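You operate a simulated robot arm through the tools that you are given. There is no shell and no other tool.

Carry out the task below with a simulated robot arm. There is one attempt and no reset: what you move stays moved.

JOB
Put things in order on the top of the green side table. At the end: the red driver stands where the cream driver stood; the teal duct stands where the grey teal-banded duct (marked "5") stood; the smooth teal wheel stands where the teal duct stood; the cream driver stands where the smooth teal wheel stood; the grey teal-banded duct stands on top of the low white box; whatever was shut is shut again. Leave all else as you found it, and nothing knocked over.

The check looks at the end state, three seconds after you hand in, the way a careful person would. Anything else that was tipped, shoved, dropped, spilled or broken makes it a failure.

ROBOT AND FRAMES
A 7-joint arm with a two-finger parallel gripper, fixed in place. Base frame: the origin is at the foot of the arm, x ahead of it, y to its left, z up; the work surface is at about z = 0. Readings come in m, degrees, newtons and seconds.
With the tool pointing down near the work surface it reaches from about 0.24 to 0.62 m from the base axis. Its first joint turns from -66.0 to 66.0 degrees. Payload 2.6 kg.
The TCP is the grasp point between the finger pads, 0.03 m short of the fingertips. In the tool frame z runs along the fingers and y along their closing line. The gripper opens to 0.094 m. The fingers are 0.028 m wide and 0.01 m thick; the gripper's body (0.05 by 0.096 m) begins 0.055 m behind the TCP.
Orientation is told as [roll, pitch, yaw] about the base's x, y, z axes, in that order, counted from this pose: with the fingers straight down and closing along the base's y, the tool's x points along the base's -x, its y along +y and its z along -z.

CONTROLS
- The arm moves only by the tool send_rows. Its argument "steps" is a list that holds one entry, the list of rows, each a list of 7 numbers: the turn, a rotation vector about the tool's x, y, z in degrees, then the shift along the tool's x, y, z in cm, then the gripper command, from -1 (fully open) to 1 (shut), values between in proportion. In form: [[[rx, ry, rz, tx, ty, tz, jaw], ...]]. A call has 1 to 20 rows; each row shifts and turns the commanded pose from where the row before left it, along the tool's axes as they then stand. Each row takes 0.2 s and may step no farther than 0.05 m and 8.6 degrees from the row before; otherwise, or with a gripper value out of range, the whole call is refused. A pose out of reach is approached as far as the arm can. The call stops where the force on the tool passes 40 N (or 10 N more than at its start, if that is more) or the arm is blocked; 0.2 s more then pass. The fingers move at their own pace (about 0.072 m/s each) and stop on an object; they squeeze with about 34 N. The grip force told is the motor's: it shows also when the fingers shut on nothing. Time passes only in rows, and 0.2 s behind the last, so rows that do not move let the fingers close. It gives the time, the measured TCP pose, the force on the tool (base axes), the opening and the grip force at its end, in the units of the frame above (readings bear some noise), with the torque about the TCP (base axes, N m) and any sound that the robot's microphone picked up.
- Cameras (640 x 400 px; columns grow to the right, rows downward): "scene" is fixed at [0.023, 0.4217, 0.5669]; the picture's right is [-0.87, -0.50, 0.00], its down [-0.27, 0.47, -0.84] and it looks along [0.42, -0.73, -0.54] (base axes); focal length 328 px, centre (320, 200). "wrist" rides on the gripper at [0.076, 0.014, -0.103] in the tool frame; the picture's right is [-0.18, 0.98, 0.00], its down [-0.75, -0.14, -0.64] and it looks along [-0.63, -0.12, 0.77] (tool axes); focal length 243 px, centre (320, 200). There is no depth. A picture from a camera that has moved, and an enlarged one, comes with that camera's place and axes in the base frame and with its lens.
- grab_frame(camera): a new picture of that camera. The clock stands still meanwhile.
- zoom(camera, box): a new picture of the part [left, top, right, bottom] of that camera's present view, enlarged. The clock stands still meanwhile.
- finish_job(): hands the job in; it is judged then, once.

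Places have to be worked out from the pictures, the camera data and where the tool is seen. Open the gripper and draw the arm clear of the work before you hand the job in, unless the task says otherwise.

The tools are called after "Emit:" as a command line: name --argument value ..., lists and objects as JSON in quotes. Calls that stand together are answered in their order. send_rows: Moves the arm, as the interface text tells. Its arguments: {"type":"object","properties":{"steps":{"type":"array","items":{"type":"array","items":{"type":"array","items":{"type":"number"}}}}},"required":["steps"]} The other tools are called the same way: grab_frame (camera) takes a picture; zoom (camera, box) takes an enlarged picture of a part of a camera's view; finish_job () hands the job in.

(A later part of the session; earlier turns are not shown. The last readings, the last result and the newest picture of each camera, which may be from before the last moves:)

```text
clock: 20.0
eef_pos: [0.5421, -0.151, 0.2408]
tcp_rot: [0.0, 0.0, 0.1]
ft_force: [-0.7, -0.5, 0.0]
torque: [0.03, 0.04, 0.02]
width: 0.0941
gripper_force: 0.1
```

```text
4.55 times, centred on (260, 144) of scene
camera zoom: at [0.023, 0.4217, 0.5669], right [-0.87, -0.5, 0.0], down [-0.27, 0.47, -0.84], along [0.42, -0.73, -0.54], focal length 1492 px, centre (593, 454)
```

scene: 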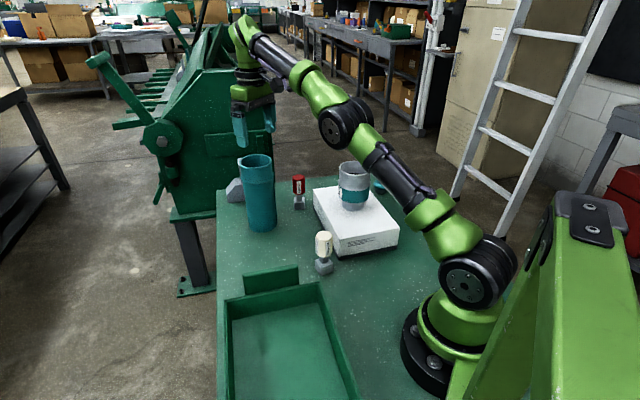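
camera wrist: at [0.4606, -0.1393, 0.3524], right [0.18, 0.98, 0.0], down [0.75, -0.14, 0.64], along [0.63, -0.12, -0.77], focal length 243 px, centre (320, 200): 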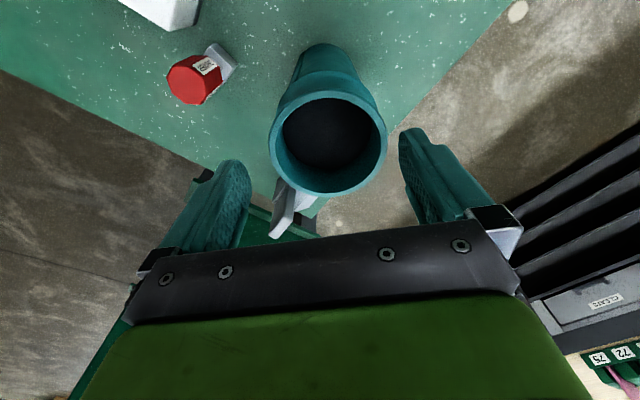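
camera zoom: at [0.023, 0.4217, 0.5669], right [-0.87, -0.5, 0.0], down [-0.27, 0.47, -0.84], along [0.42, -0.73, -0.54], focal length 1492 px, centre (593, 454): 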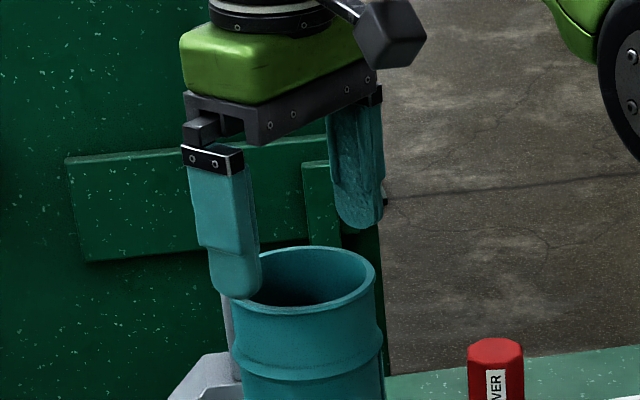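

The rim centre is now at (0.544,-0.150) against the TCP at (0.5415,-0.150), so it is aligned. I descend around the duct to the bead level.

Emit:
send_rows --steps '[[[0, 0, 0, -0.15, 0, 1.5, -1], [0, 0, 0, 0, 0, 1.5, -1], [0, 0, 0, 0, 0, 1.5, -1], [0, 0, 0, 0, 0, 1.5, -1], [0, 0, 0, 0, 0, 1.5, -1], [0, 0, 0, 0, 0, 0.7, -1], [0, 0, 0, 0, 0, 0, -1]]]'

Emit:
grab_frame --camera "wrist"

Emit:
zoom --camera "scene" --box '[190, 130, 330, 218]'

```text
clock: 21.6
eef_pos: [0.5427, -0.1518, 0.1592]
tcp_rot: [-0.1, -0.1, -0.1]
ft_force: [-1.5, -0.4, -0.6]
torque: [0.01, 0.03, 0.01]
width: 0.0942
gripper_force: 0.1
```

```text
taken
camera wrist: at [0.4663, -0.1378, 0.2609], right [0.18, 0.98, 0.0], down [0.75, -0.14, 0.64], along [0.63, -0.12, -0.77], focal length 243 px, centre (320, 200)
```

wrist: 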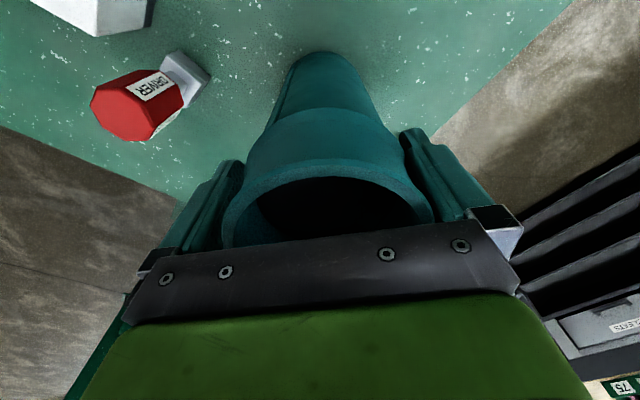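

```text
4.55 times, centred on (260, 174) of scene
camera zoom: at [0.023, 0.4217, 0.5669], right [-0.87, -0.5, 0.0], down [-0.27, 0.47, -0.84], along [0.42, -0.73, -0.54], focal length 1492 px, centre (593, 318)
```

zoom: 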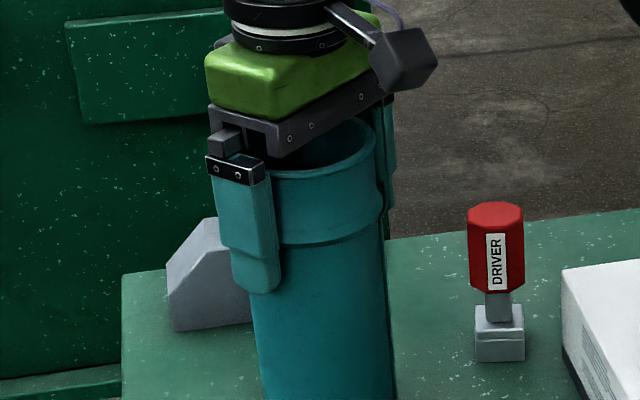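

The fingers straddle the duct below the rim, slightly off toward -y. I nudge +1.5 mm and close.

Emit:
send_rows --steps '[[[0, 0, 0, 0, 0.15, 0, -1], [0, 0, 0, 0, 0, 0, -1], [0, 0, 0, 0, 0, 0, 1], [0, 0, 0, 0, 0, 0, 1], [0, 0, 0, 0, 0, 0, 1], [0, 0, 0, 0, 0, 0, 1]]]'

Emit:
grab_frame --camera "wrist"

```text
clock: 23.0
eef_pos: [0.5436, -0.1507, 0.1585]
tcp_rot: [0.0, 0.0, 0.0]
ft_force: [-0.5, 1.9, 1.0]
torque: [0.08, -0.02, 0.01]
width: 0.0825
gripper_force: 33.7
```

```text
taken
camera wrist: at [0.4664, -0.1359, 0.261], right [0.18, 0.98, 0.0], down [0.75, -0.14, 0.64], along [0.63, -0.12, -0.77], focal length 243 px, centre (320, 200)
```

wrist: 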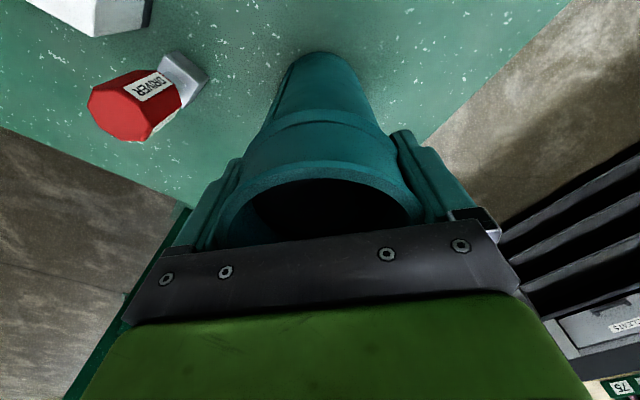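

The duct is gripped (0.0825). I lift it straight up and check the hold.

Emit:
send_rows --steps '[[[0, 0, 0, 0, 0, -1, 1], [0, 0, 0, 0, 0, -1, 1], [0, 0, 0, 0, 0, -1.5, 1], [0, 0, 0, 0, 0, -1.5, 1], [0, 0, 0, 0, 0, 0, 1]]]'

Emit:
grab_frame --camera "wrist"

Emit:
grab_frame --camera "scene"

```text
clock: 24.2
eef_pos: [0.542, -0.1502, 0.2089]
tcp_rot: [-0.1, 0.0, 0.0]
ft_force: [0.7, 0.2, -2.1]
torque: [0.03, 0.0, 0.02]
width: 0.0822
gripper_force: 34.8
```

```text
taken
camera wrist: at [0.466, -0.1354, 0.3115], right [0.18, 0.98, 0.0], down [0.75, -0.14, 0.64], along [0.63, -0.12, -0.77], focal length 243 px, centre (320, 200)
```

wrist: 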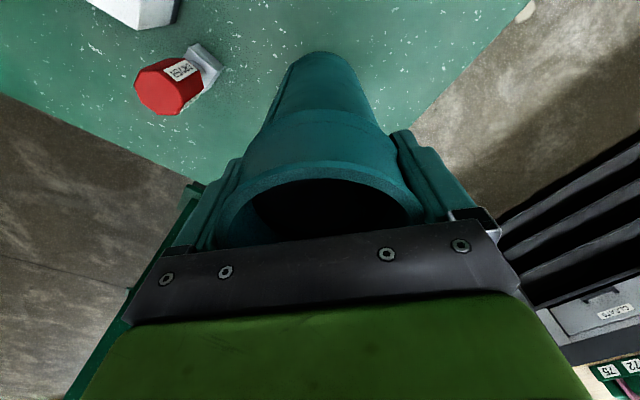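

```text
taken
```

scene: 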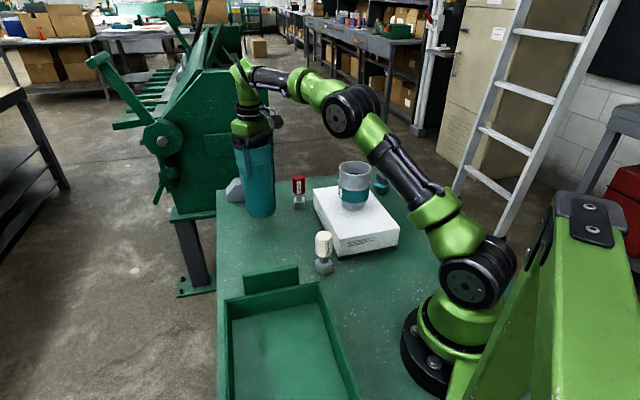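

It is held steady and vertical. I carry it to where the grey duct stood, at TCP target (0.430, 0.0197).

Emit:
send_rows --steps '[[[0, 0, 0, 1.6, 2.42, 0, 1], [0, 0, 0, 1.6, 2.42, 0, 1], [0, 0, 0, 1.6, 2.42, 0, 1], [0, 0, 0, 1.6, 2.42, 0, 1], [0, 0, 0, 1.6, 2.42, 0, 1], [0, 0, 0, 1.6, 2.42, 0, 1], [0, 0, 0, 1.6, 2.42, 0, 1], [0, 0, 0, 0, 0, 0, 1], [0, 0, 0, 0, 0, 0, 1]]]'

Emit:
grab_frame --camera "wrist"

Emit:
grab_frame --camera "scene"

```text
clock: 26.2
eef_pos: [0.4299, 0.0221, 0.2082]
tcp_rot: [0.0, 0.0, 0.0]
ft_force: [-0.3, -0.8, -2.8]
torque: [0.0, 0.0, 0.04]
width: 0.0822
gripper_force: 34.2
```

```text
taken
camera wrist: at [0.3536, 0.0354, 0.3111], right [0.18, 0.98, 0.0], down [0.75, -0.14, 0.64], along [0.63, -0.12, -0.77], focal length 243 px, centre (320, 200)
```

wrist: 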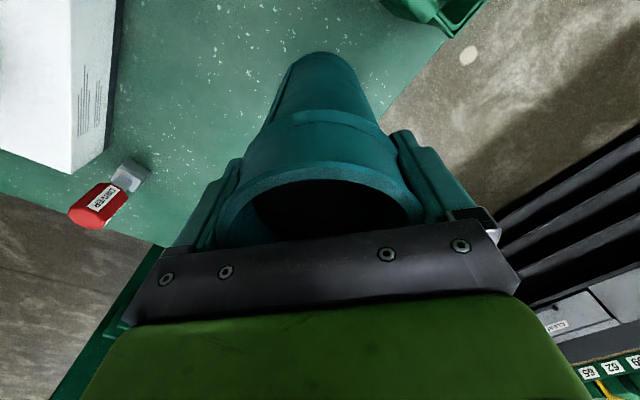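

```text
taken
```

scene: 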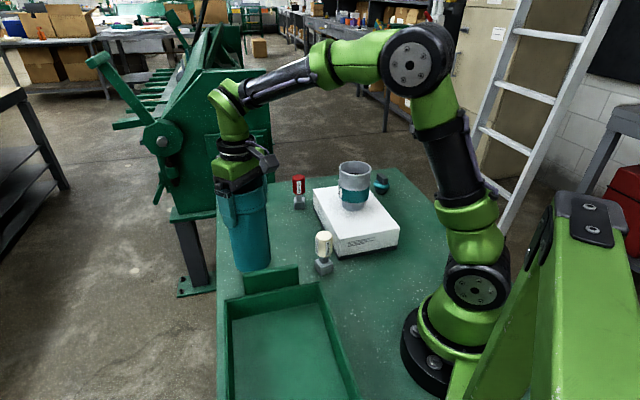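

The TCP is at (0.4296,0.0214), so I correct y by -1.7 mm and lower to just above the table.

Emit:
send_rows --steps '[[[0, 0, 0, 0, -0.17, 1.5, 1], [0, 0, 0, 0, 0, 1.5, 1], [0, 0, 0, 0, 0, 1.2, 1], [0, 0, 0, 0, 0, 0.3, 1], [0, 0, 0, 0, 0, 0, 1]]]'

Emit:
zoom --camera "scene" --box '[190, 170, 330, 300]'

```text
clock: 27.4
eef_pos: [0.4305, 0.0188, 0.1645]
tcp_rot: [0.1, 0.0, -0.1]
ft_force: [0.1, 0.1, -2.5]
torque: [0.01, 0.03, -0.02]
width: 0.0821
gripper_force: 34.0
```

```text
3.08 times, centred on (260, 235) of scene
camera zoom: at [0.023, 0.4217, 0.5669], right [-0.87, -0.5, 0.0], down [-0.27, 0.47, -0.84], along [0.42, -0.73, -0.54], focal length 1010 px, centre (505, 92)
```

zoom: 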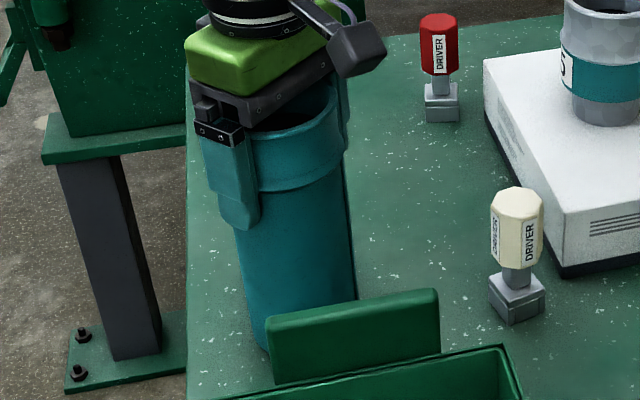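

About 6 mm above the table now. I lower in 2 mm steps until contact.

Emit:
send_rows --steps '[[[0, 0, 0, 0, 0.05, 0.25, 1], [0, 0, 0, 0, 0, 0.2, 1], [0, 0, 0, 0, 0, 0.1, 1], [0, 0, 0, 0, 0, 0, 1]]]'

```text
clock: 28.4
eef_pos: [0.4315, 0.0188, 0.1583]
tcp_rot: [0.0, 0.0, -0.1]
ft_force: [-0.7, 0.5, -3.1]
torque: [-0.01, -0.01, -0.01]
width: 0.0822
gripper_force: 33.6
```

Emit:
send_rows --steps '[[[0, 0, 0, 0, 0, 0.1, 1], [0, 0, 0, 0, 0, 0.1, 1], [0, 0, 0, 0, 0, 0, 1]]]'

Emit:
grab_frame --camera "wrist"

```text
clock: 29.2
eef_pos: [0.4318, 0.0183, 0.1576]
tcp_rot: [0.1, -0.2, 0.0]
ft_force: [-5.7, 1.2, 19.7]
torque: [-0.05, 0.38, -0.1]
width: 0.0822
gripper_force: 34.1
```

```text
taken
camera wrist: at [0.3544, 0.0333, 0.2605], right [0.18, 0.98, 0.0], down [0.75, -0.14, 0.64], along [0.63, -0.12, -0.76], focal length 243 px, centre (320, 200)
```

wrist: 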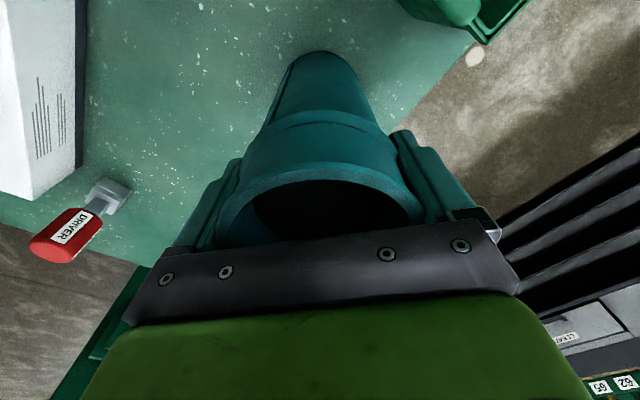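

The duct's base is on the table at (0.430,0.019). I relieve the press by about 1 mm, open, and check that it stands.

Emit:
send_rows --steps '[[[0, 0, 0, 0, 0, -0.12, 1], [0, 0, 0, 0, 0, 0, 0.7], [0, 0, 0, 0, 0, 0, -1], [0, 0, 0, 0, 0, 0, -1], [0, 0, 0, 0, 0, 0, -1]]]'

Emit:
grab_frame --camera "wrist"

Emit:
zoom --camera "scene" --box '[190, 170, 330, 300]'

```text
clock: 30.4
eef_pos: [0.4304, 0.0212, 0.1581]
tcp_rot: [0.0, 0.0, 0.0]
ft_force: [-0.2, 0.0, -0.1]
torque: [0.02, 0.01, -0.03]
width: 0.094
gripper_force: 0.0
```

```text
taken
camera wrist: at [0.3542, 0.0333, 0.2604], right [0.18, 0.98, 0.0], down [0.75, -0.14, 0.64], along [0.63, -0.12, -0.77], focal length 243 px, centre (320, 200)
```

wrist: 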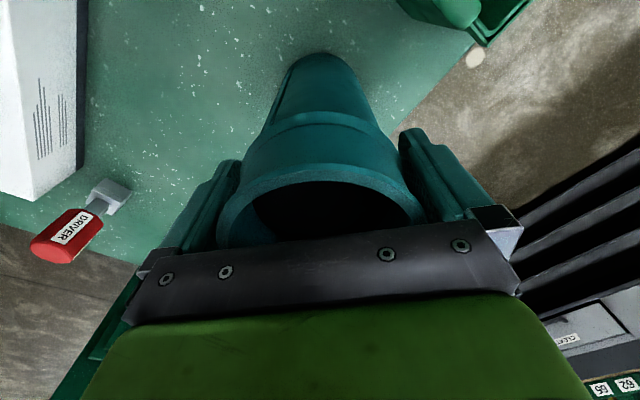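

```text
3.08 times, centred on (260, 235) of scene
camera zoom: at [0.023, 0.4217, 0.5669], right [-0.87, -0.5, 0.0], down [-0.27, 0.47, -0.84], along [0.42, -0.73, -0.54], focal length 1010 px, centre (505, 92)
```

zoom: 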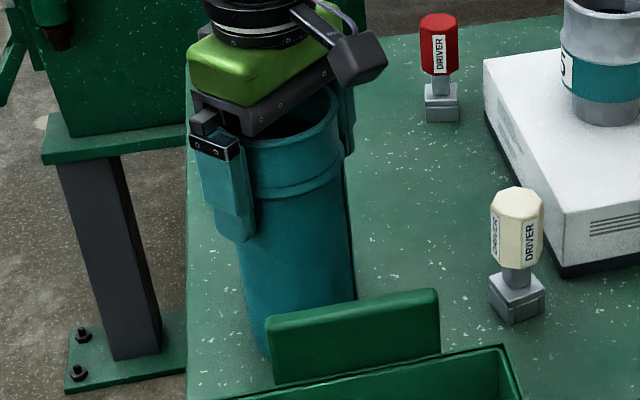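

It is released and standing. I retract straight up clear of the rim.

Emit:
send_rows --steps '[[[0, 0, 0, 0, 0, -1, -1], [0, 0, 0, 0, 0, -2, -1], [0, 0, 0, 0, 0, -2, -1], [0, 0, 0, 0, 0, -3, -1], [0, 0, 0, 0, 0, -3, -1], [0, 0, 0, 0, 0, -3, -1], [0, 0, 0, 0, 0, 0, -1]]]'

Emit:
grab_frame --camera "wrist"

Emit:
grab_frame --camera "scene"

```text
clock: 32.0
eef_pos: [0.4303, 0.0197, 0.2983]
tcp_rot: [-0.1, 0.0, 0.0]
ft_force: [0.2, -0.6, -0.1]
torque: [0.01, -0.03, 0.01]
width: 0.0942
gripper_force: 0.0
```

```text
taken
camera wrist: at [0.3538, 0.0329, 0.4012], right [0.18, 0.98, 0.0], down [0.75, -0.14, 0.64], along [0.63, -0.12, -0.77], focal length 243 px, centre (320, 200)
```

wrist: 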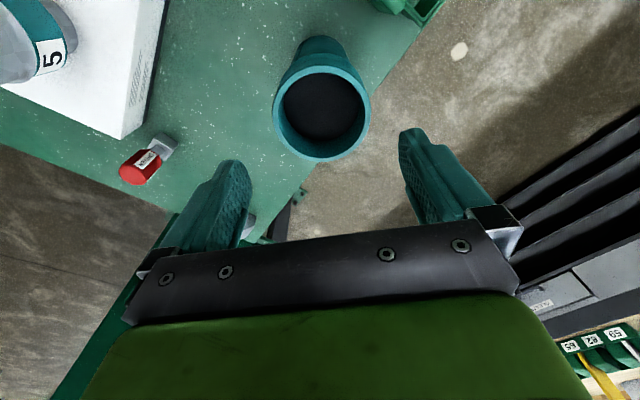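

```text
taken
```

scene: 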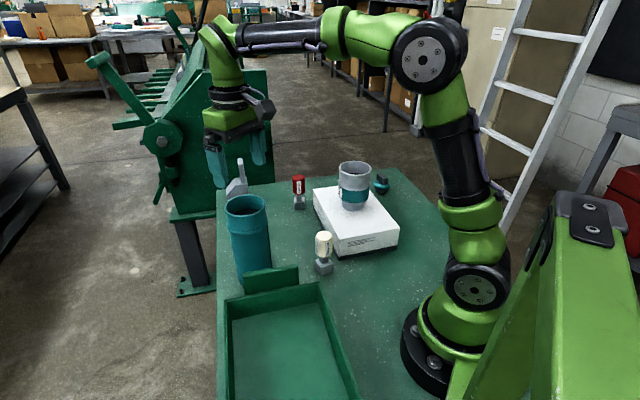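

The teal duct stands at the grey duct's old place. I zoom in on the revealed grey item in the far corner and on the wheel area.

Emit:
zoom --camera "scene" --box '[200, 150, 320, 225]'

Emit:
zoom --camera "scene" --box '[210, 180, 330, 305]'

```text
5.33 times, centred on (260, 188) of scene
camera zoom: at [0.023, 0.4217, 0.5669], right [-0.87, -0.5, 0.0], down [-0.27, 0.47, -0.84], along [0.42, -0.73, -0.54], focal length 1750 px, centre (640, 267)
```

zoom: 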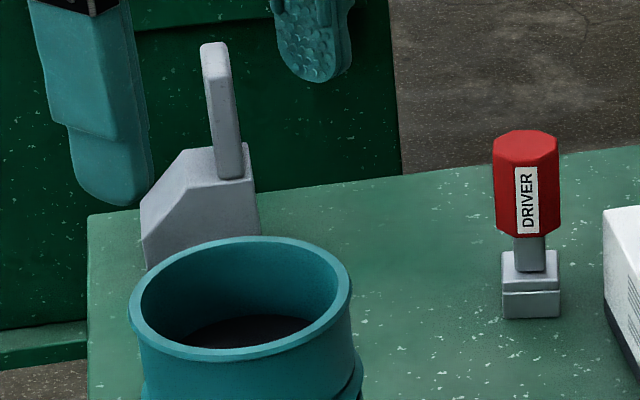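

```text
3.20 times, centred on (270, 242) of scene
camera zoom: at [0.023, 0.4217, 0.5669], right [-0.87, -0.5, 0.0], down [-0.27, 0.47, -0.84], along [0.42, -0.73, -0.54], focal length 1050 px, centre (480, 64)
```

zoom: 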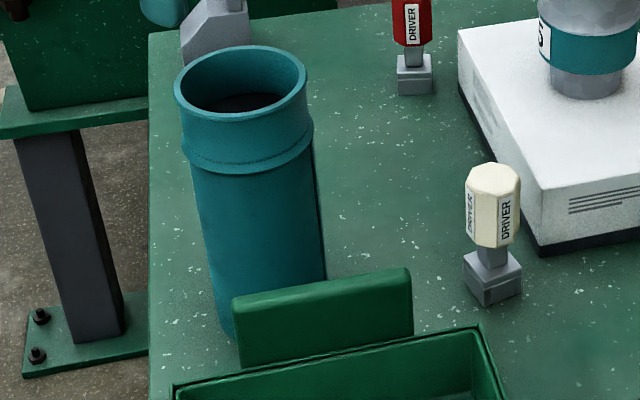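

The corner item is a fixed lever block, which I leave alone. Next is the wheel: I travel high over the box to near (0.36,-0.40), then turn the tool 36° to line up with its grip block.

Emit:
send_rows --steps '[[[0, 0, 0, 0.7, -4.2, 0, -1], [0, 0, 0, 0.7, -4.2, 0, -1], [0, 0, 0, 0.7, -4.2, 0, -1], [0, 0, 0, 0.7, -4.2, 0, -1], [0, 0, 0, 0.7, -4.2, 0, -1], [0, 0, 0, 0.7, -4.2, 0, -1], [0, 0, 0, 0.7, -4.2, 0, -1], [0, 0, 0, 0.7, -4.2, 0, -1], [0, 0, 0, 0.7, -4.2, 0, -1], [0, 0, 0, 0.7, -4.2, 0, -1], [0, 0, 6, 0, 0, 0, -1], [0, 0, 6, 0, 0, 0, -1], [0, 0, 6, 0, 0, 0, -1], [0, 0, 6, 0, 0, 0, -1], [0, 0, 6, 0, 0, 0, -1], [0, 0, 6, 0, 0, 0, -1], [0, 0, 0, 0, 0, 0, -1]]]'

Emit:
grab_frame --camera "wrist"

Emit:
grab_frame --camera "scene"

```text
clock: 35.6
eef_pos: [0.3608, -0.4011, 0.2979]
tcp_rot: [0.0, -0.1, -36.0]
ft_force: [0.5, -0.5, -0.1]
torque: [-0.03, -0.03, 0.0]
width: 0.0937
gripper_force: 0.1
```

```text
taken
camera wrist: at [0.3073, -0.3453, 0.4005], right [0.73, 0.69, 0.0], down [0.53, -0.56, 0.64], along [0.44, -0.47, -0.77], focal length 243 px, centre (320, 200)
```

wrist: 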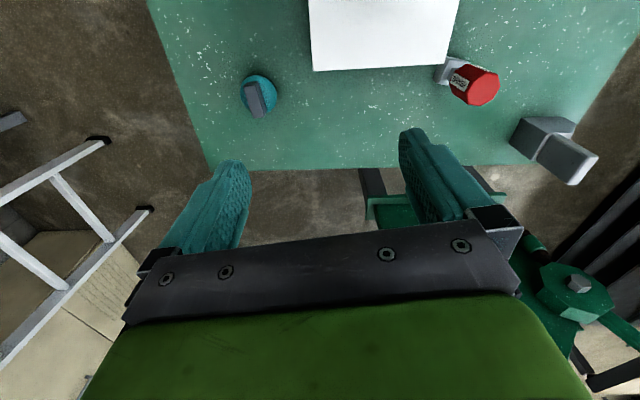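

```text
taken
```

scene: 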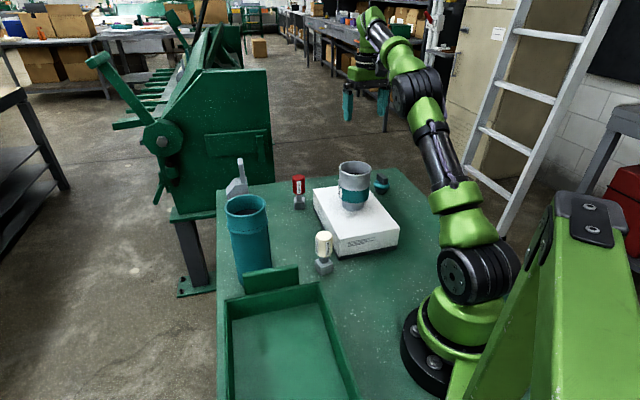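

The wheel shows at (0.319,-0.491). I move above it while descending to about z=0.2.

Emit:
send_rows --steps '[[[0, 0, 0, -0.49, -2.45, 2.4, -1], [0, 0, 0, -0.49, -2.45, 2.4, -1], [0, 0, 0, -0.49, -2.45, 2.4, -1], [0, 0, 0, -0.49, -2.45, 2.4, -1], [0, 0, 0, 0, 0, 0, -1], [0, 0, 0, 0, 0, 0, -1]]]'

Emit:
zoom --camera "wrist" --box '[200, 40, 440, 190]'

Emit:
grab_frame --camera "scene"

```text
clock: 37.0
eef_pos: [0.3193, -0.4901, 0.2036]
tcp_rot: [-0.1, 0.1, -36.0]
ft_force: [0.0, -1.0, 1.5]
torque: [0.01, -0.05, 0.01]
width: 0.0942
gripper_force: 0.1
```

```text
2.67 times, centred on (320, 115) of wrist
camera zoom: at [0.2649, -0.4348, 0.3057], right [0.73, 0.69, 0.0], down [0.53, -0.56, 0.64], along [0.44, -0.47, -0.77], focal length 647 px, centre (320, 427)
```

zoom: 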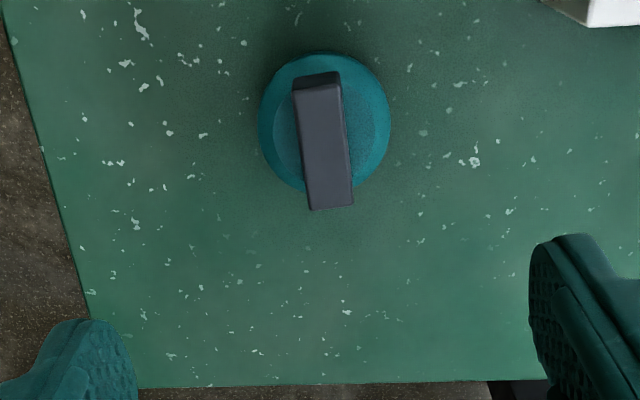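

```text
taken
```

scene: 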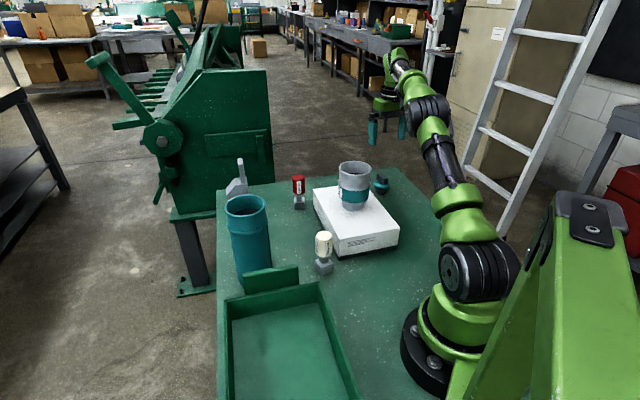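

The wheel's block is centred at (0.318,-0.489), top z about 0.052, 18 mm wide, long axis at -37.4°. I fine-align, part-close the jaws and descend to above it.

Emit:
send_rows --steps '[[[0, 0, 1.4, 0.1, 0.15, 2.5, -0.1], [0, 0, 0, 0, 0, 2.5, -0.1], [0, 0, 0, 0, 0, 2.5, -0.1], [0, 0, 0, 0, 0, 2.0, -0.1], [0, 0, 0, 0, 0, 0, -0.1], [0, 0, 0, 0, 0, 0, -0.1]]]'

Emit:
grab_frame --camera "wrist"

Emit:
zoom --camera "scene" --box '[320, 100, 448, 210]'

```text
clock: 38.4
eef_pos: [0.3194, -0.4898, 0.1083]
tcp_rot: [0.0, 0.1, -37.4]
ft_force: [0.0, -0.5, -0.4]
torque: [0.02, 0.01, 0.03]
width: 0.0519
gripper_force: 0.1
```

```text
taken
camera wrist: at [0.2673, -0.4321, 0.2096], right [0.74, 0.67, 0.0], down [0.51, -0.57, 0.64], along [0.43, -0.48, -0.77], focal length 243 px, centre (320, 200)
```

wrist: 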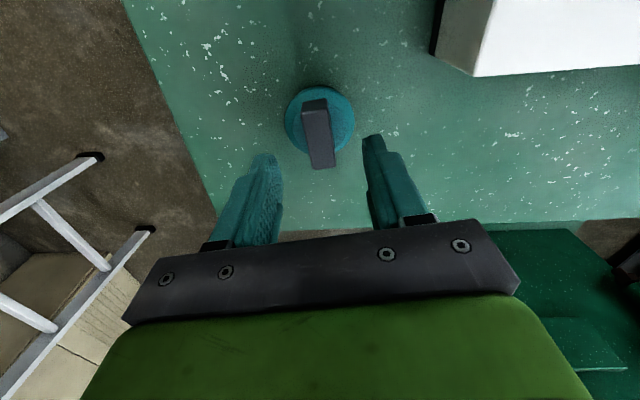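

```text
3.64 times, centred on (384, 155) of scene
camera zoom: at [0.023, 0.4217, 0.5669], right [-0.87, -0.5, 0.0], down [-0.27, 0.47, -0.84], along [0.42, -0.73, -0.54], focal length 1194 px, centre (87, 364)
```

zoom: 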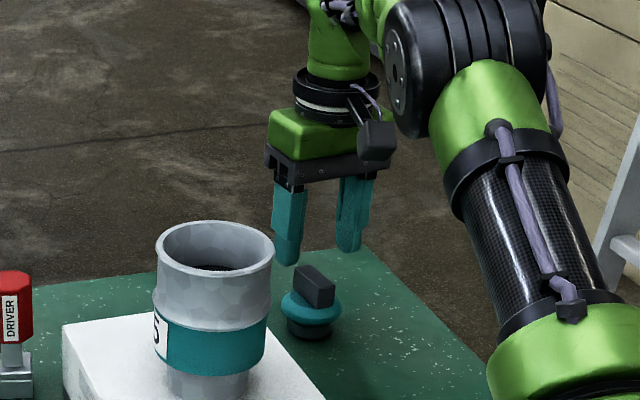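

The block is centred between the fingers (offset below 1 mm across). I descend until the fingertips flank the block just above the disc.

Emit:
send_rows --steps '[[[0, 0, 0, 0.2, 0.03, 1.5, -0.1], [0, 0, 0, 0, 0, 1.5, -0.1], [0, 0, 0, 0, 0, 1.0, -0.1], [0, 0, 0, 0, 0, 0.2, -0.1], [0, 0, 0, 0, 0, 0, -0.1]]]'

Emit:
zoom --camera "wrist" --box '[220, 100, 420, 225]'

Emit:
zoom --camera "scene" --box '[345, 140, 425, 205]'

```text
clock: 39.6
eef_pos: [0.3187, -0.4881, 0.065]
tcp_rot: [0.0, -0.1, -37.4]
ft_force: [-0.2, 0.1, 0.0]
torque: [-0.02, -0.01, -0.01]
width: 0.0519
gripper_force: 0.1
```

```text
3.20 times, centred on (320, 162) of wrist
camera zoom: at [0.2661, -0.4311, 0.1676], right [0.74, 0.67, 0.0], down [0.51, -0.57, 0.64], along [0.43, -0.48, -0.77], focal length 776 px, centre (320, 320)
```

zoom: 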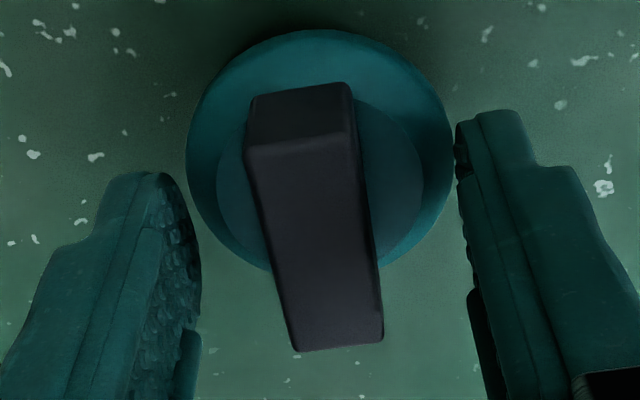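

```text
6.15 times, centred on (385, 172) of scene
camera zoom: at [0.023, 0.4217, 0.5669], right [-0.87, -0.5, 0.0], down [-0.27, 0.47, -0.84], along [0.42, -0.73, -0.54], focal length 2020 px, centre (-80, 369)
```

zoom: 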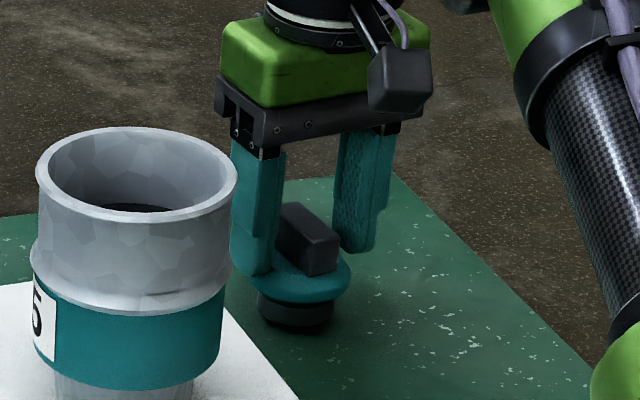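

The fingers flank the block evenly with no contact. I close and hold.

Emit:
send_rows --steps '[[[0, 0, 0, 0, 0, 0, 0.5], [0, 0, 0, 0, 0, 0, 1], [0, 0, 0, 0, 0, 0, 1], [0, 0, 0, 0, 0, 0, 1], [0, 0, 0, 0, 0, 0, 1]]]'

Emit:
zoom --camera "wrist" --box '[220, 100, 420, 225]'

```text
clock: 40.8
eef_pos: [0.3181, -0.4889, 0.0665]
tcp_rot: [-0.1, -0.2, -37.3]
ft_force: [2.9, -3.7, 18.4]
torque: [-0.14, -0.15, -0.02]
width: 0.0173
gripper_force: 33.8
```

```text
3.20 times, centred on (320, 162) of wrist
camera zoom: at [0.2663, -0.4315, 0.1692], right [0.74, 0.67, 0.0], down [0.51, -0.57, 0.65], along [0.43, -0.48, -0.76], focal length 776 px, centre (320, 320)
```

zoom: 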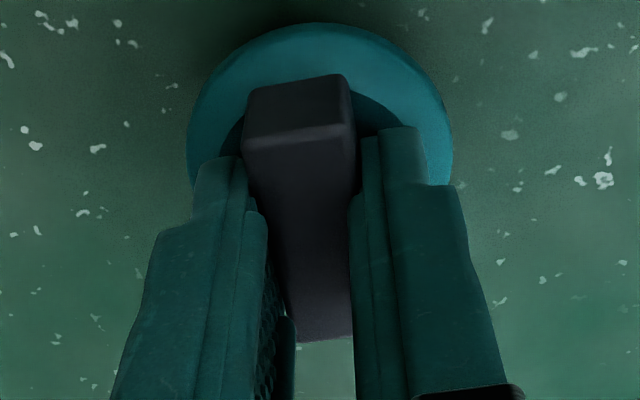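

Gripped on the block at 17.3 mm, with the fingertips resting lightly on the hub. I lift slowly and check.

Emit:
send_rows --steps '[[[0, 0, 0, 0, 0, -0.5, 1], [0, 0, 0, 0, 0, -1, 1], [0, 0, 0, 0, 0, -1.5, 1], [0, 0, 0, 0, 0, -2, 1], [0, 0, 0, 0, 0, 0, 1]]]'

Emit:
grab_frame --camera "wrist"

Emit:
zoom --camera "scene" --box '[345, 120, 441, 200]'

```text
clock: 42.0
eef_pos: [0.317, -0.4883, 0.1157]
tcp_rot: [0.0, 0.0, -37.4]
ft_force: [0.3, 0.1, -0.5]
torque: [0.0, 0.01, 0.02]
width: 0.0173
gripper_force: 34.1
```

```text
taken
camera wrist: at [0.2655, -0.4314, 0.2176], right [0.74, 0.67, 0.0], down [0.51, -0.57, 0.64], along [0.43, -0.48, -0.77], focal length 243 px, centre (320, 200)
```

wrist: 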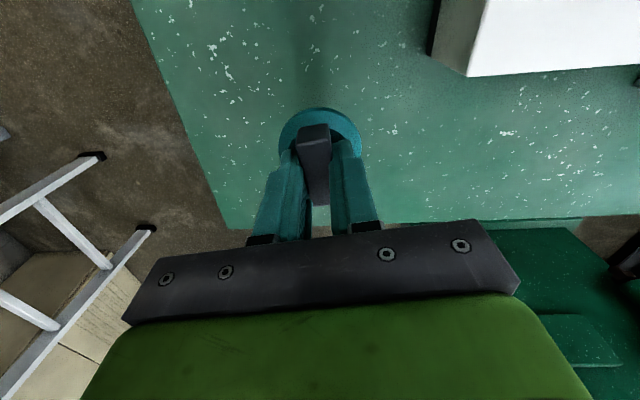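

```text
5.00 times, centred on (393, 160) of scene
camera zoom: at [0.023, 0.4217, 0.567], right [-0.87, -0.5, 0.0], down [-0.27, 0.47, -0.84], along [0.42, -0.73, -0.54], focal length 1641 px, centre (-45, 400)
```

zoom: 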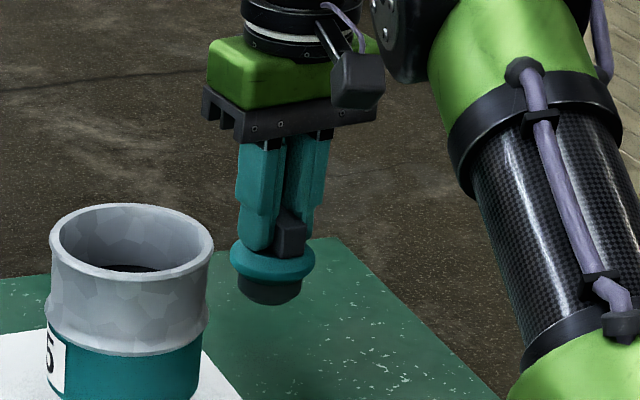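

The wheel is lifted upright. I raise to z of about 0.205 and carry it over, passing above the red driver, to the teal duct's old place (0.543,-0.150), keeping its orientation.

Emit:
send_rows --steps '[[[0, 0, 0, 0, 0, -3, 1], [0, 0, 0, 0, 0, -3, 1], [0, 0, 0, 0, 0, -3, 1], [0, 0, 0, 0.22, 3.38, 0, 1], [0, 0, 0, 0.22, 3.38, 0, 1], [0, 0, 0, 0.22, 3.38, 0, 1], [0, 0, 0, 0.22, 3.38, 0, 1], [0, 0, 0, 0.22, 3.38, 0, 1], [0, 0, 0, 0.22, 3.38, 0, 1], [0, 0, 0, 0.22, 3.38, 0, 1], [0, 0, 0, 0.22, 3.38, 0, 1], [0, 0, 0, 0.22, 3.38, 0, 1], [0, 0, 0, 0.22, 3.38, 0, 1], [0, 0, 0, 0.22, 3.38, 0, 1], [0, 0, 0, 0.22, 3.38, 0, 1], [0, 0, 0, 0, 0, 0, 1], [0, 0, 0, 0, 0, 0, 1]]]'

Emit:
grab_frame --camera "wrist"

Emit:
grab_frame --camera "scene"

```text
clock: 45.6
eef_pos: [0.5409, -0.1505, 0.2022]
tcp_rot: [0.0, 0.0, -37.4]
ft_force: [0.2, -0.7, -1.1]
torque: [-0.03, 0.01, -0.05]
width: 0.0173
gripper_force: 34.1
```

```text
taken
camera wrist: at [0.489, -0.0934, 0.3055], right [0.74, 0.67, 0.0], down [0.51, -0.57, 0.64], along [0.43, -0.48, -0.77], focal length 243 px, centre (320, 200)
```

wrist: 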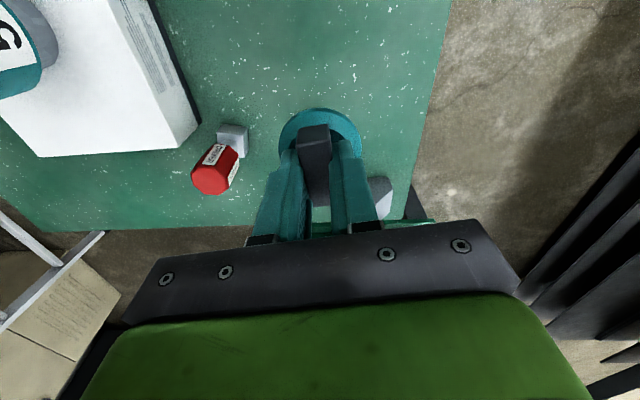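

```text
taken
```

scene: 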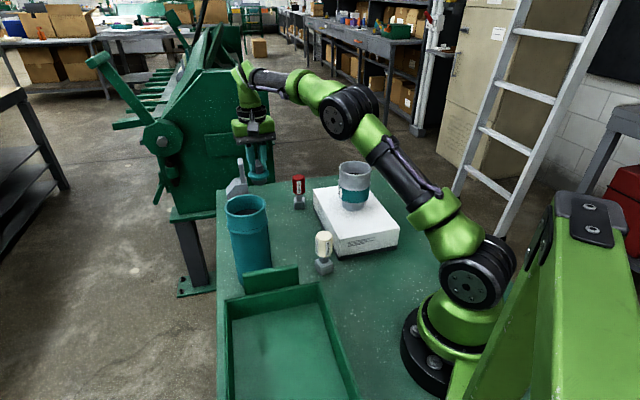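

The TCP is at (0.5409,-0.1507). I correct by about 2.5 mm and descend to about 6 mm above the table.

Emit:
send_rows --steps '[[[0, 0, 0, -0.15, 0.2, 2.5, 1], [0, 0, 0, 0, 0, 2.5, 1], [0, 0, 0, 0, 0, 2.5, 1], [0, 0, 0, 0, 0, 2.5, 1], [0, 0, 0, 0, 0, 2.0, 1], [0, 0, 0, 0, 0, 1.0, 1], [0, 0, 0, 0, 0, 0, 1], [0, 0, 0, 0, 0, 0, 1]]]'

Emit:
grab_frame --camera "wrist"

Emit:
zoom --camera "scene" --box '[200, 130, 320, 230]'

```text
clock: 47.4
eef_pos: [0.5449, -0.1504, 0.0773]
tcp_rot: [0.0, 0.0, -37.4]
ft_force: [0.6, -1.0, -0.8]
torque: [0.04, 0.04, -0.04]
width: 0.017
gripper_force: 34.2
```

```text
taken
camera wrist: at [0.4929, -0.0933, 0.179], right [0.74, 0.67, 0.0], down [0.51, -0.57, 0.64], along [0.43, -0.48, -0.77], focal length 243 px, centre (320, 200)
```

wrist: 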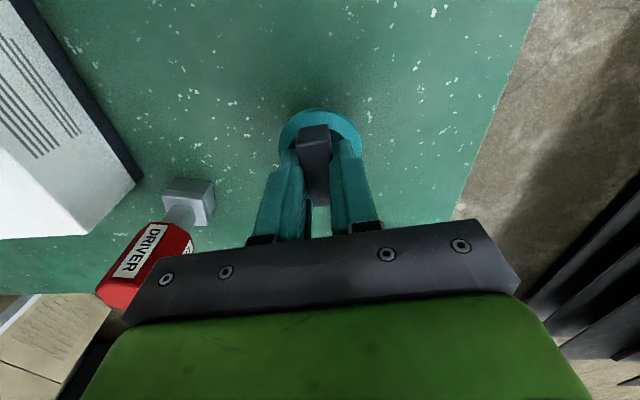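

```text
4.00 times, centred on (260, 180) of scene
camera zoom: at [0.023, 0.4217, 0.5669], right [-0.87, -0.5, 0.0], down [-0.27, 0.47, -0.84], along [0.42, -0.73, -0.54], focal length 1313 px, centre (560, 280)
```

zoom: 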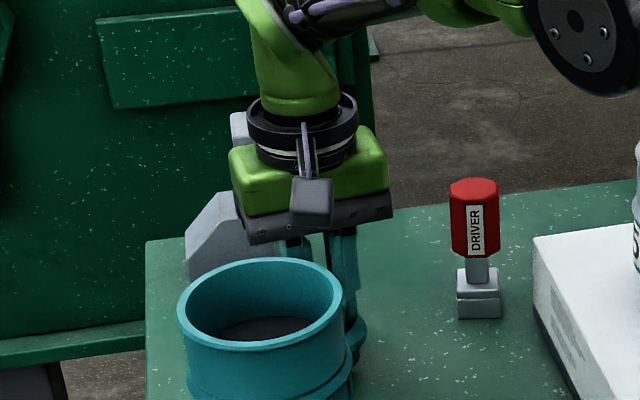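

I correct 1.5 mm and step down toward contact.

Emit:
send_rows --steps '[[[0, 0, 0, 0.15, 0, 0.4, 1], [0, 0, 0, 0, 0, 0.25, 1], [0, 0, 0, 0, 0, 0.15, 1], [0, 0, 0, 0, 0, 0.1, 1], [0, 0, 0, 0, 0, 0, 1]]]'

```text
clock: 48.6
eef_pos: [0.5447, -0.149, 0.0674]
tcp_rot: [0.0, -0.1, -37.5]
ft_force: [-0.3, 1.7, 2.6]
torque: [0.06, 0.02, 0.02]
width: 0.0173
gripper_force: 34.1
```

Light contact is starting (+2.6 N). One more millimetre to seat it.

Emit:
send_rows --steps '[[[0, 0, 0, 0, 0, 0.08, 1], [0, 0, 0, 0, 0, 0, 1]]]'

Emit:
zoom --camera "wrist" --box '[220, 80, 420, 240]'

```text
clock: 49.2
eef_pos: [0.5436, -0.1495, 0.0672]
tcp_rot: [0.1, -0.1, -37.4]
ft_force: [-5.6, 3.0, 15.1]
torque: [0.14, 0.31, -0.01]
width: 0.0171
gripper_force: 33.7
```

```text
2.50 times, centred on (320, 160) of wrist
camera zoom: at [0.4922, -0.0922, 0.1695], right [0.74, 0.67, 0.0], down [0.51, -0.57, 0.64], along [0.43, -0.48, -0.77], focal length 606 px, centre (320, 300)
```

zoom: 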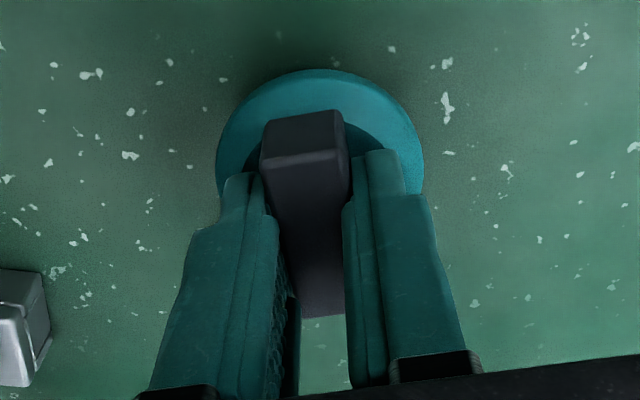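

The wheel is seated at (0.544,-0.1495). I ease off, open the jaws to about 5 cm, and retract up.

Emit:
send_rows --steps '[[[0, 0, 0, 0, 0, -0.06, 1], [0, 0, 0, 0, 0, 0, 0.4], [0, 0, 0, 0, 0, 0, -0.1], [0, 0, 0, 0, 0, 0, -0.1], [0, 0, 0, 0, 0, -1, -0.1], [0, 0, 0, 0, 0, -2, -0.1], [0, 0, 0, 0, 0, -3, -0.1], [0, 0, 0, 0, 0, -3, -0.1], [0, 0, 0, 0, 0, -3, -0.1], [0, 0, 0, 0, 0, 0, -0.1]]]'

Emit:
grab_frame --camera "wrist"

Emit:
grab_frame --camera "scene"

```text
clock: 51.4
eef_pos: [0.5446, -0.1485, 0.186]
tcp_rot: [0.1, 0.0, -37.4]
ft_force: [0.0, 0.0, 0.1]
torque: [0.02, 0.0, 0.01]
width: 0.0516
gripper_force: 0.0
```

```text
taken
camera wrist: at [0.4922, -0.0914, 0.2885], right [0.74, 0.67, 0.0], down [0.51, -0.57, 0.64], along [0.43, -0.48, -0.77], focal length 243 px, centre (320, 200)
```

wrist: 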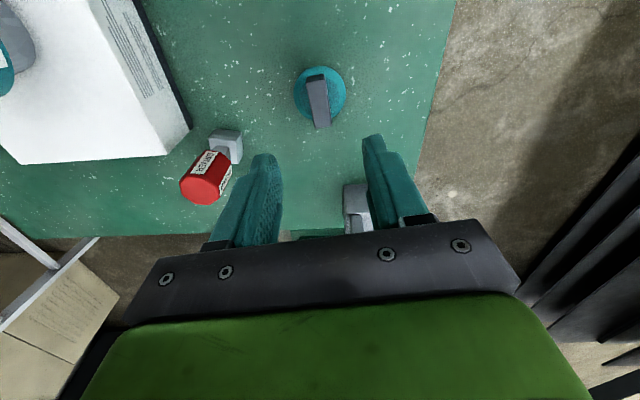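

```text
taken
```

scene: 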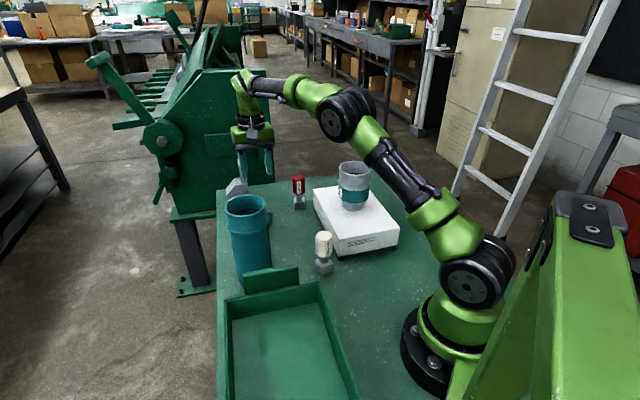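

The wheel stands at (0.544,-0.149). Next is the cream driver, so I rise and move above it.

Emit:
send_rows --steps '[[[0, 0, 0, 0, 0, -3, -0.3], [0, 0, 0, 2.96, -1.15, -1, -0.3], [0, 0, 0, 2.96, -1.15, -1, -0.3], [0, 0, 0, 2.96, -1.15, -1, -0.3], [0, 0, 0, 2.96, -1.15, 0, -0.3], [0, 0, 0, 2.96, -1.15, 0, -0.3], [0, 0, 0, 2.96, -1.15, 0, -0.3], [0, 0, 0, 2.96, -1.15, 0, -0.3], [0, 0, 0, 2.96, -1.15, 0, -0.3], [0, 0, -7.4, 0, 0, 0, -0.3], [0, 0, 0, 0, 0, 0, -0.3]]]'

Emit:
grab_frame --camera "wrist"

Emit:
grab_frame --camera "scene"

```text
clock: 53.8
eef_pos: [0.3006, -0.0788, 0.2441]
tcp_rot: [-0.1, -0.1, -30.0]
ft_force: [0.4, 0.6, -0.2]
torque: [0.0, -0.05, 0.04]
width: 0.0611
gripper_force: 0.0
```

```text
taken
camera wrist: at [0.2409, -0.0278, 0.3474], right [0.65, 0.76, 0.0], down [0.58, -0.5, 0.64], along [0.49, -0.42, -0.77], focal length 243 px, centre (320, 200)
```

wrist: 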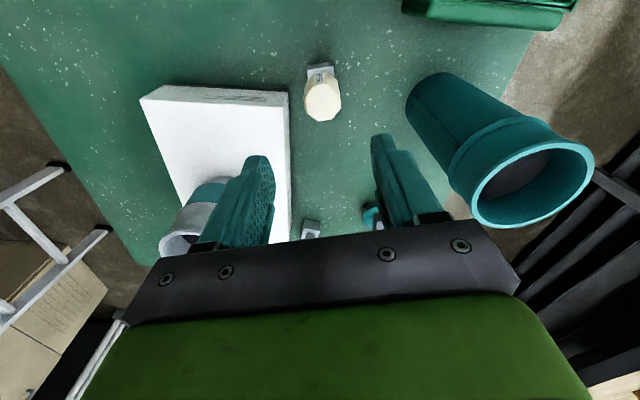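

```text
taken
```

scene: 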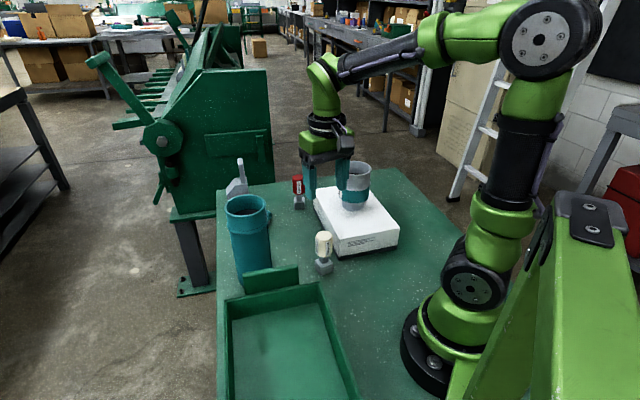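

Emit:
zoom --camera "wrist" --box '[240, 40, 400, 140]'

Emit:
zoom --camera "scene" --box '[270, 215, 370, 280]'

```text
4.00 times, centred on (320, 90) of wrist
camera zoom: at [0.2409, -0.0278, 0.3474], right [0.65, 0.76, 0.0], down [0.58, -0.5, 0.64], along [0.49, -0.42, -0.77], focal length 970 px, centre (320, 640)
```

zoom: 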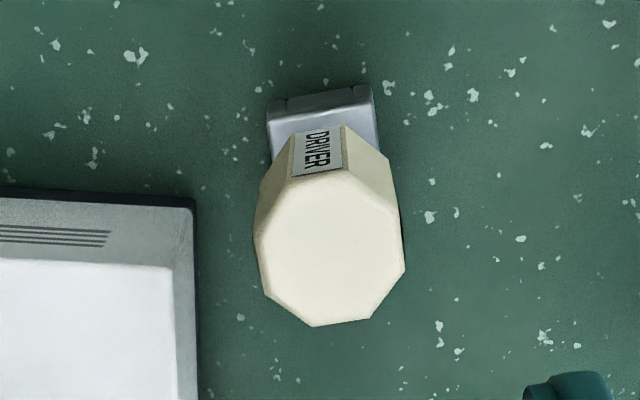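

```text
6.15 times, centred on (320, 248) of scene
camera zoom: at [0.023, 0.4217, 0.5669], right [-0.87, -0.5, 0.0], down [-0.27, 0.47, -0.84], along [0.42, -0.73, -0.54], focal length 2020 px, centre (320, -92)
```

zoom: 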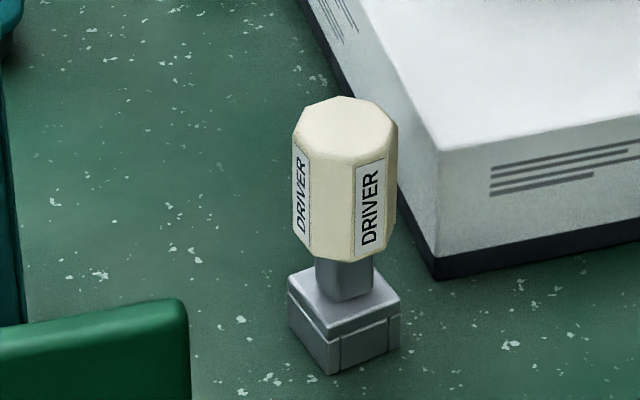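

The cream driver's top is at (0.301,-0.077), and its flats line up with yaw -30°. The box corner is only about 4–5 cm away, so I will grip high, with TCP z about 0.098 and fingertips level with the box top. First I descend to just above the handle.

Emit:
send_rows --steps '[[[0, 0, 0, -0.05, 0.15, 2.5, -0.1], [0, 0, 0, 0, 0, 2.5, -0.1], [0, 0, 0, 0, 0, 2.5, -0.1], [0, 0, 0, 0, 0, 1.5, -0.1], [0, 0, 0, 0, 0, 0, -0.1], [0, 0, 0, 0, 0, 0, -0.1]]]'

Emit:
zoom --camera "wrist" --box '[200, 80, 440, 230]'

Emit:
zoom --camera "scene" --box '[270, 170, 390, 280]'

```text
clock: 55.2
eef_pos: [0.3023, -0.0775, 0.1545]
tcp_rot: [0.0, 0.0, -30.0]
ft_force: [-0.3, -0.1, 0.6]
torque: [0.01, -0.02, 0.0]
width: 0.0516
gripper_force: 0.0
```

```text
2.67 times, centred on (320, 155) of wrist
camera zoom: at [0.2425, -0.0272, 0.2573], right [0.65, 0.76, 0.0], down [0.58, -0.5, 0.64], along [0.49, -0.42, -0.77], focal length 647 px, centre (320, 320)
```

zoom: 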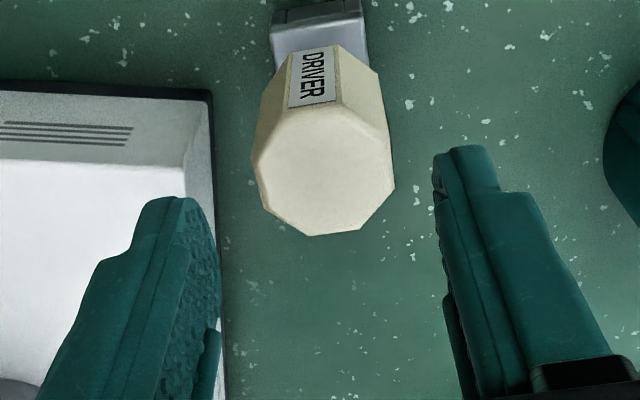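

```text
3.64 times, centred on (330, 225) of scene
camera zoom: at [0.023, 0.4217, 0.5669], right [-0.87, -0.5, 0.0], down [-0.27, 0.47, -0.84], along [0.42, -0.73, -0.54], focal length 1194 px, centre (284, 109)
```

zoom: 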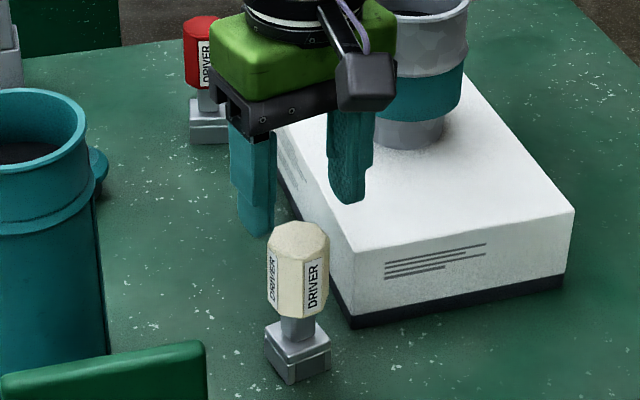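

The alignment is within 1 mm, with about 10 mm clearance to the box corner. I descend to grip height and close.

Emit:
send_rows --steps '[[[0, 0, 0, 0.05, 0.1, 1.5, -0.1], [0, 0, 0, 0, 0, 1.5, -0.1], [0, 0, 0, 0, 0, 1.5, -0.1], [0, 0, 0, 0, 0, 1.0, -0.1], [0, 0, 0, 0, 0, 0, -0.1]]]'

Emit:
zoom --camera "wrist" --box '[200, 80, 440, 230]'

Emit:
zoom --camera "scene" --box '[270, 190, 390, 280]'

```text
clock: 56.4
eef_pos: [0.3027, -0.0747, 0.1018]
tcp_rot: [0.0, 0.0, -30.0]
ft_force: [0.2, 0.2, -0.4]
torque: [-0.02, 0.02, 0.03]
width: 0.0516
gripper_force: 0.1
```

```text
2.67 times, centred on (320, 155) of wrist
camera zoom: at [0.2425, -0.026, 0.2036], right [0.65, 0.76, 0.0], down [0.58, -0.5, 0.64], along [0.49, -0.42, -0.77], focal length 647 px, centre (320, 320)
```

zoom: 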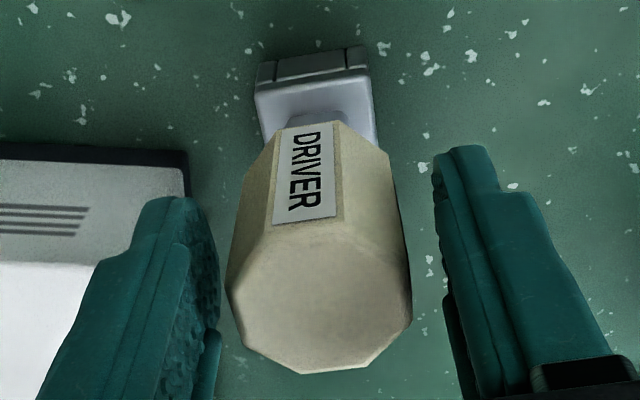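

```text
4.44 times, centred on (330, 235) of scene
camera zoom: at [0.023, 0.4217, 0.5669], right [-0.87, -0.5, 0.0], down [-0.27, 0.47, -0.84], along [0.42, -0.73, -0.54], focal length 1459 px, centre (276, 44)
```

zoom: 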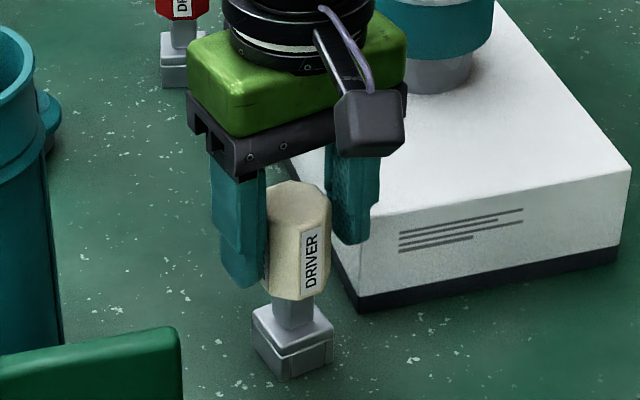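

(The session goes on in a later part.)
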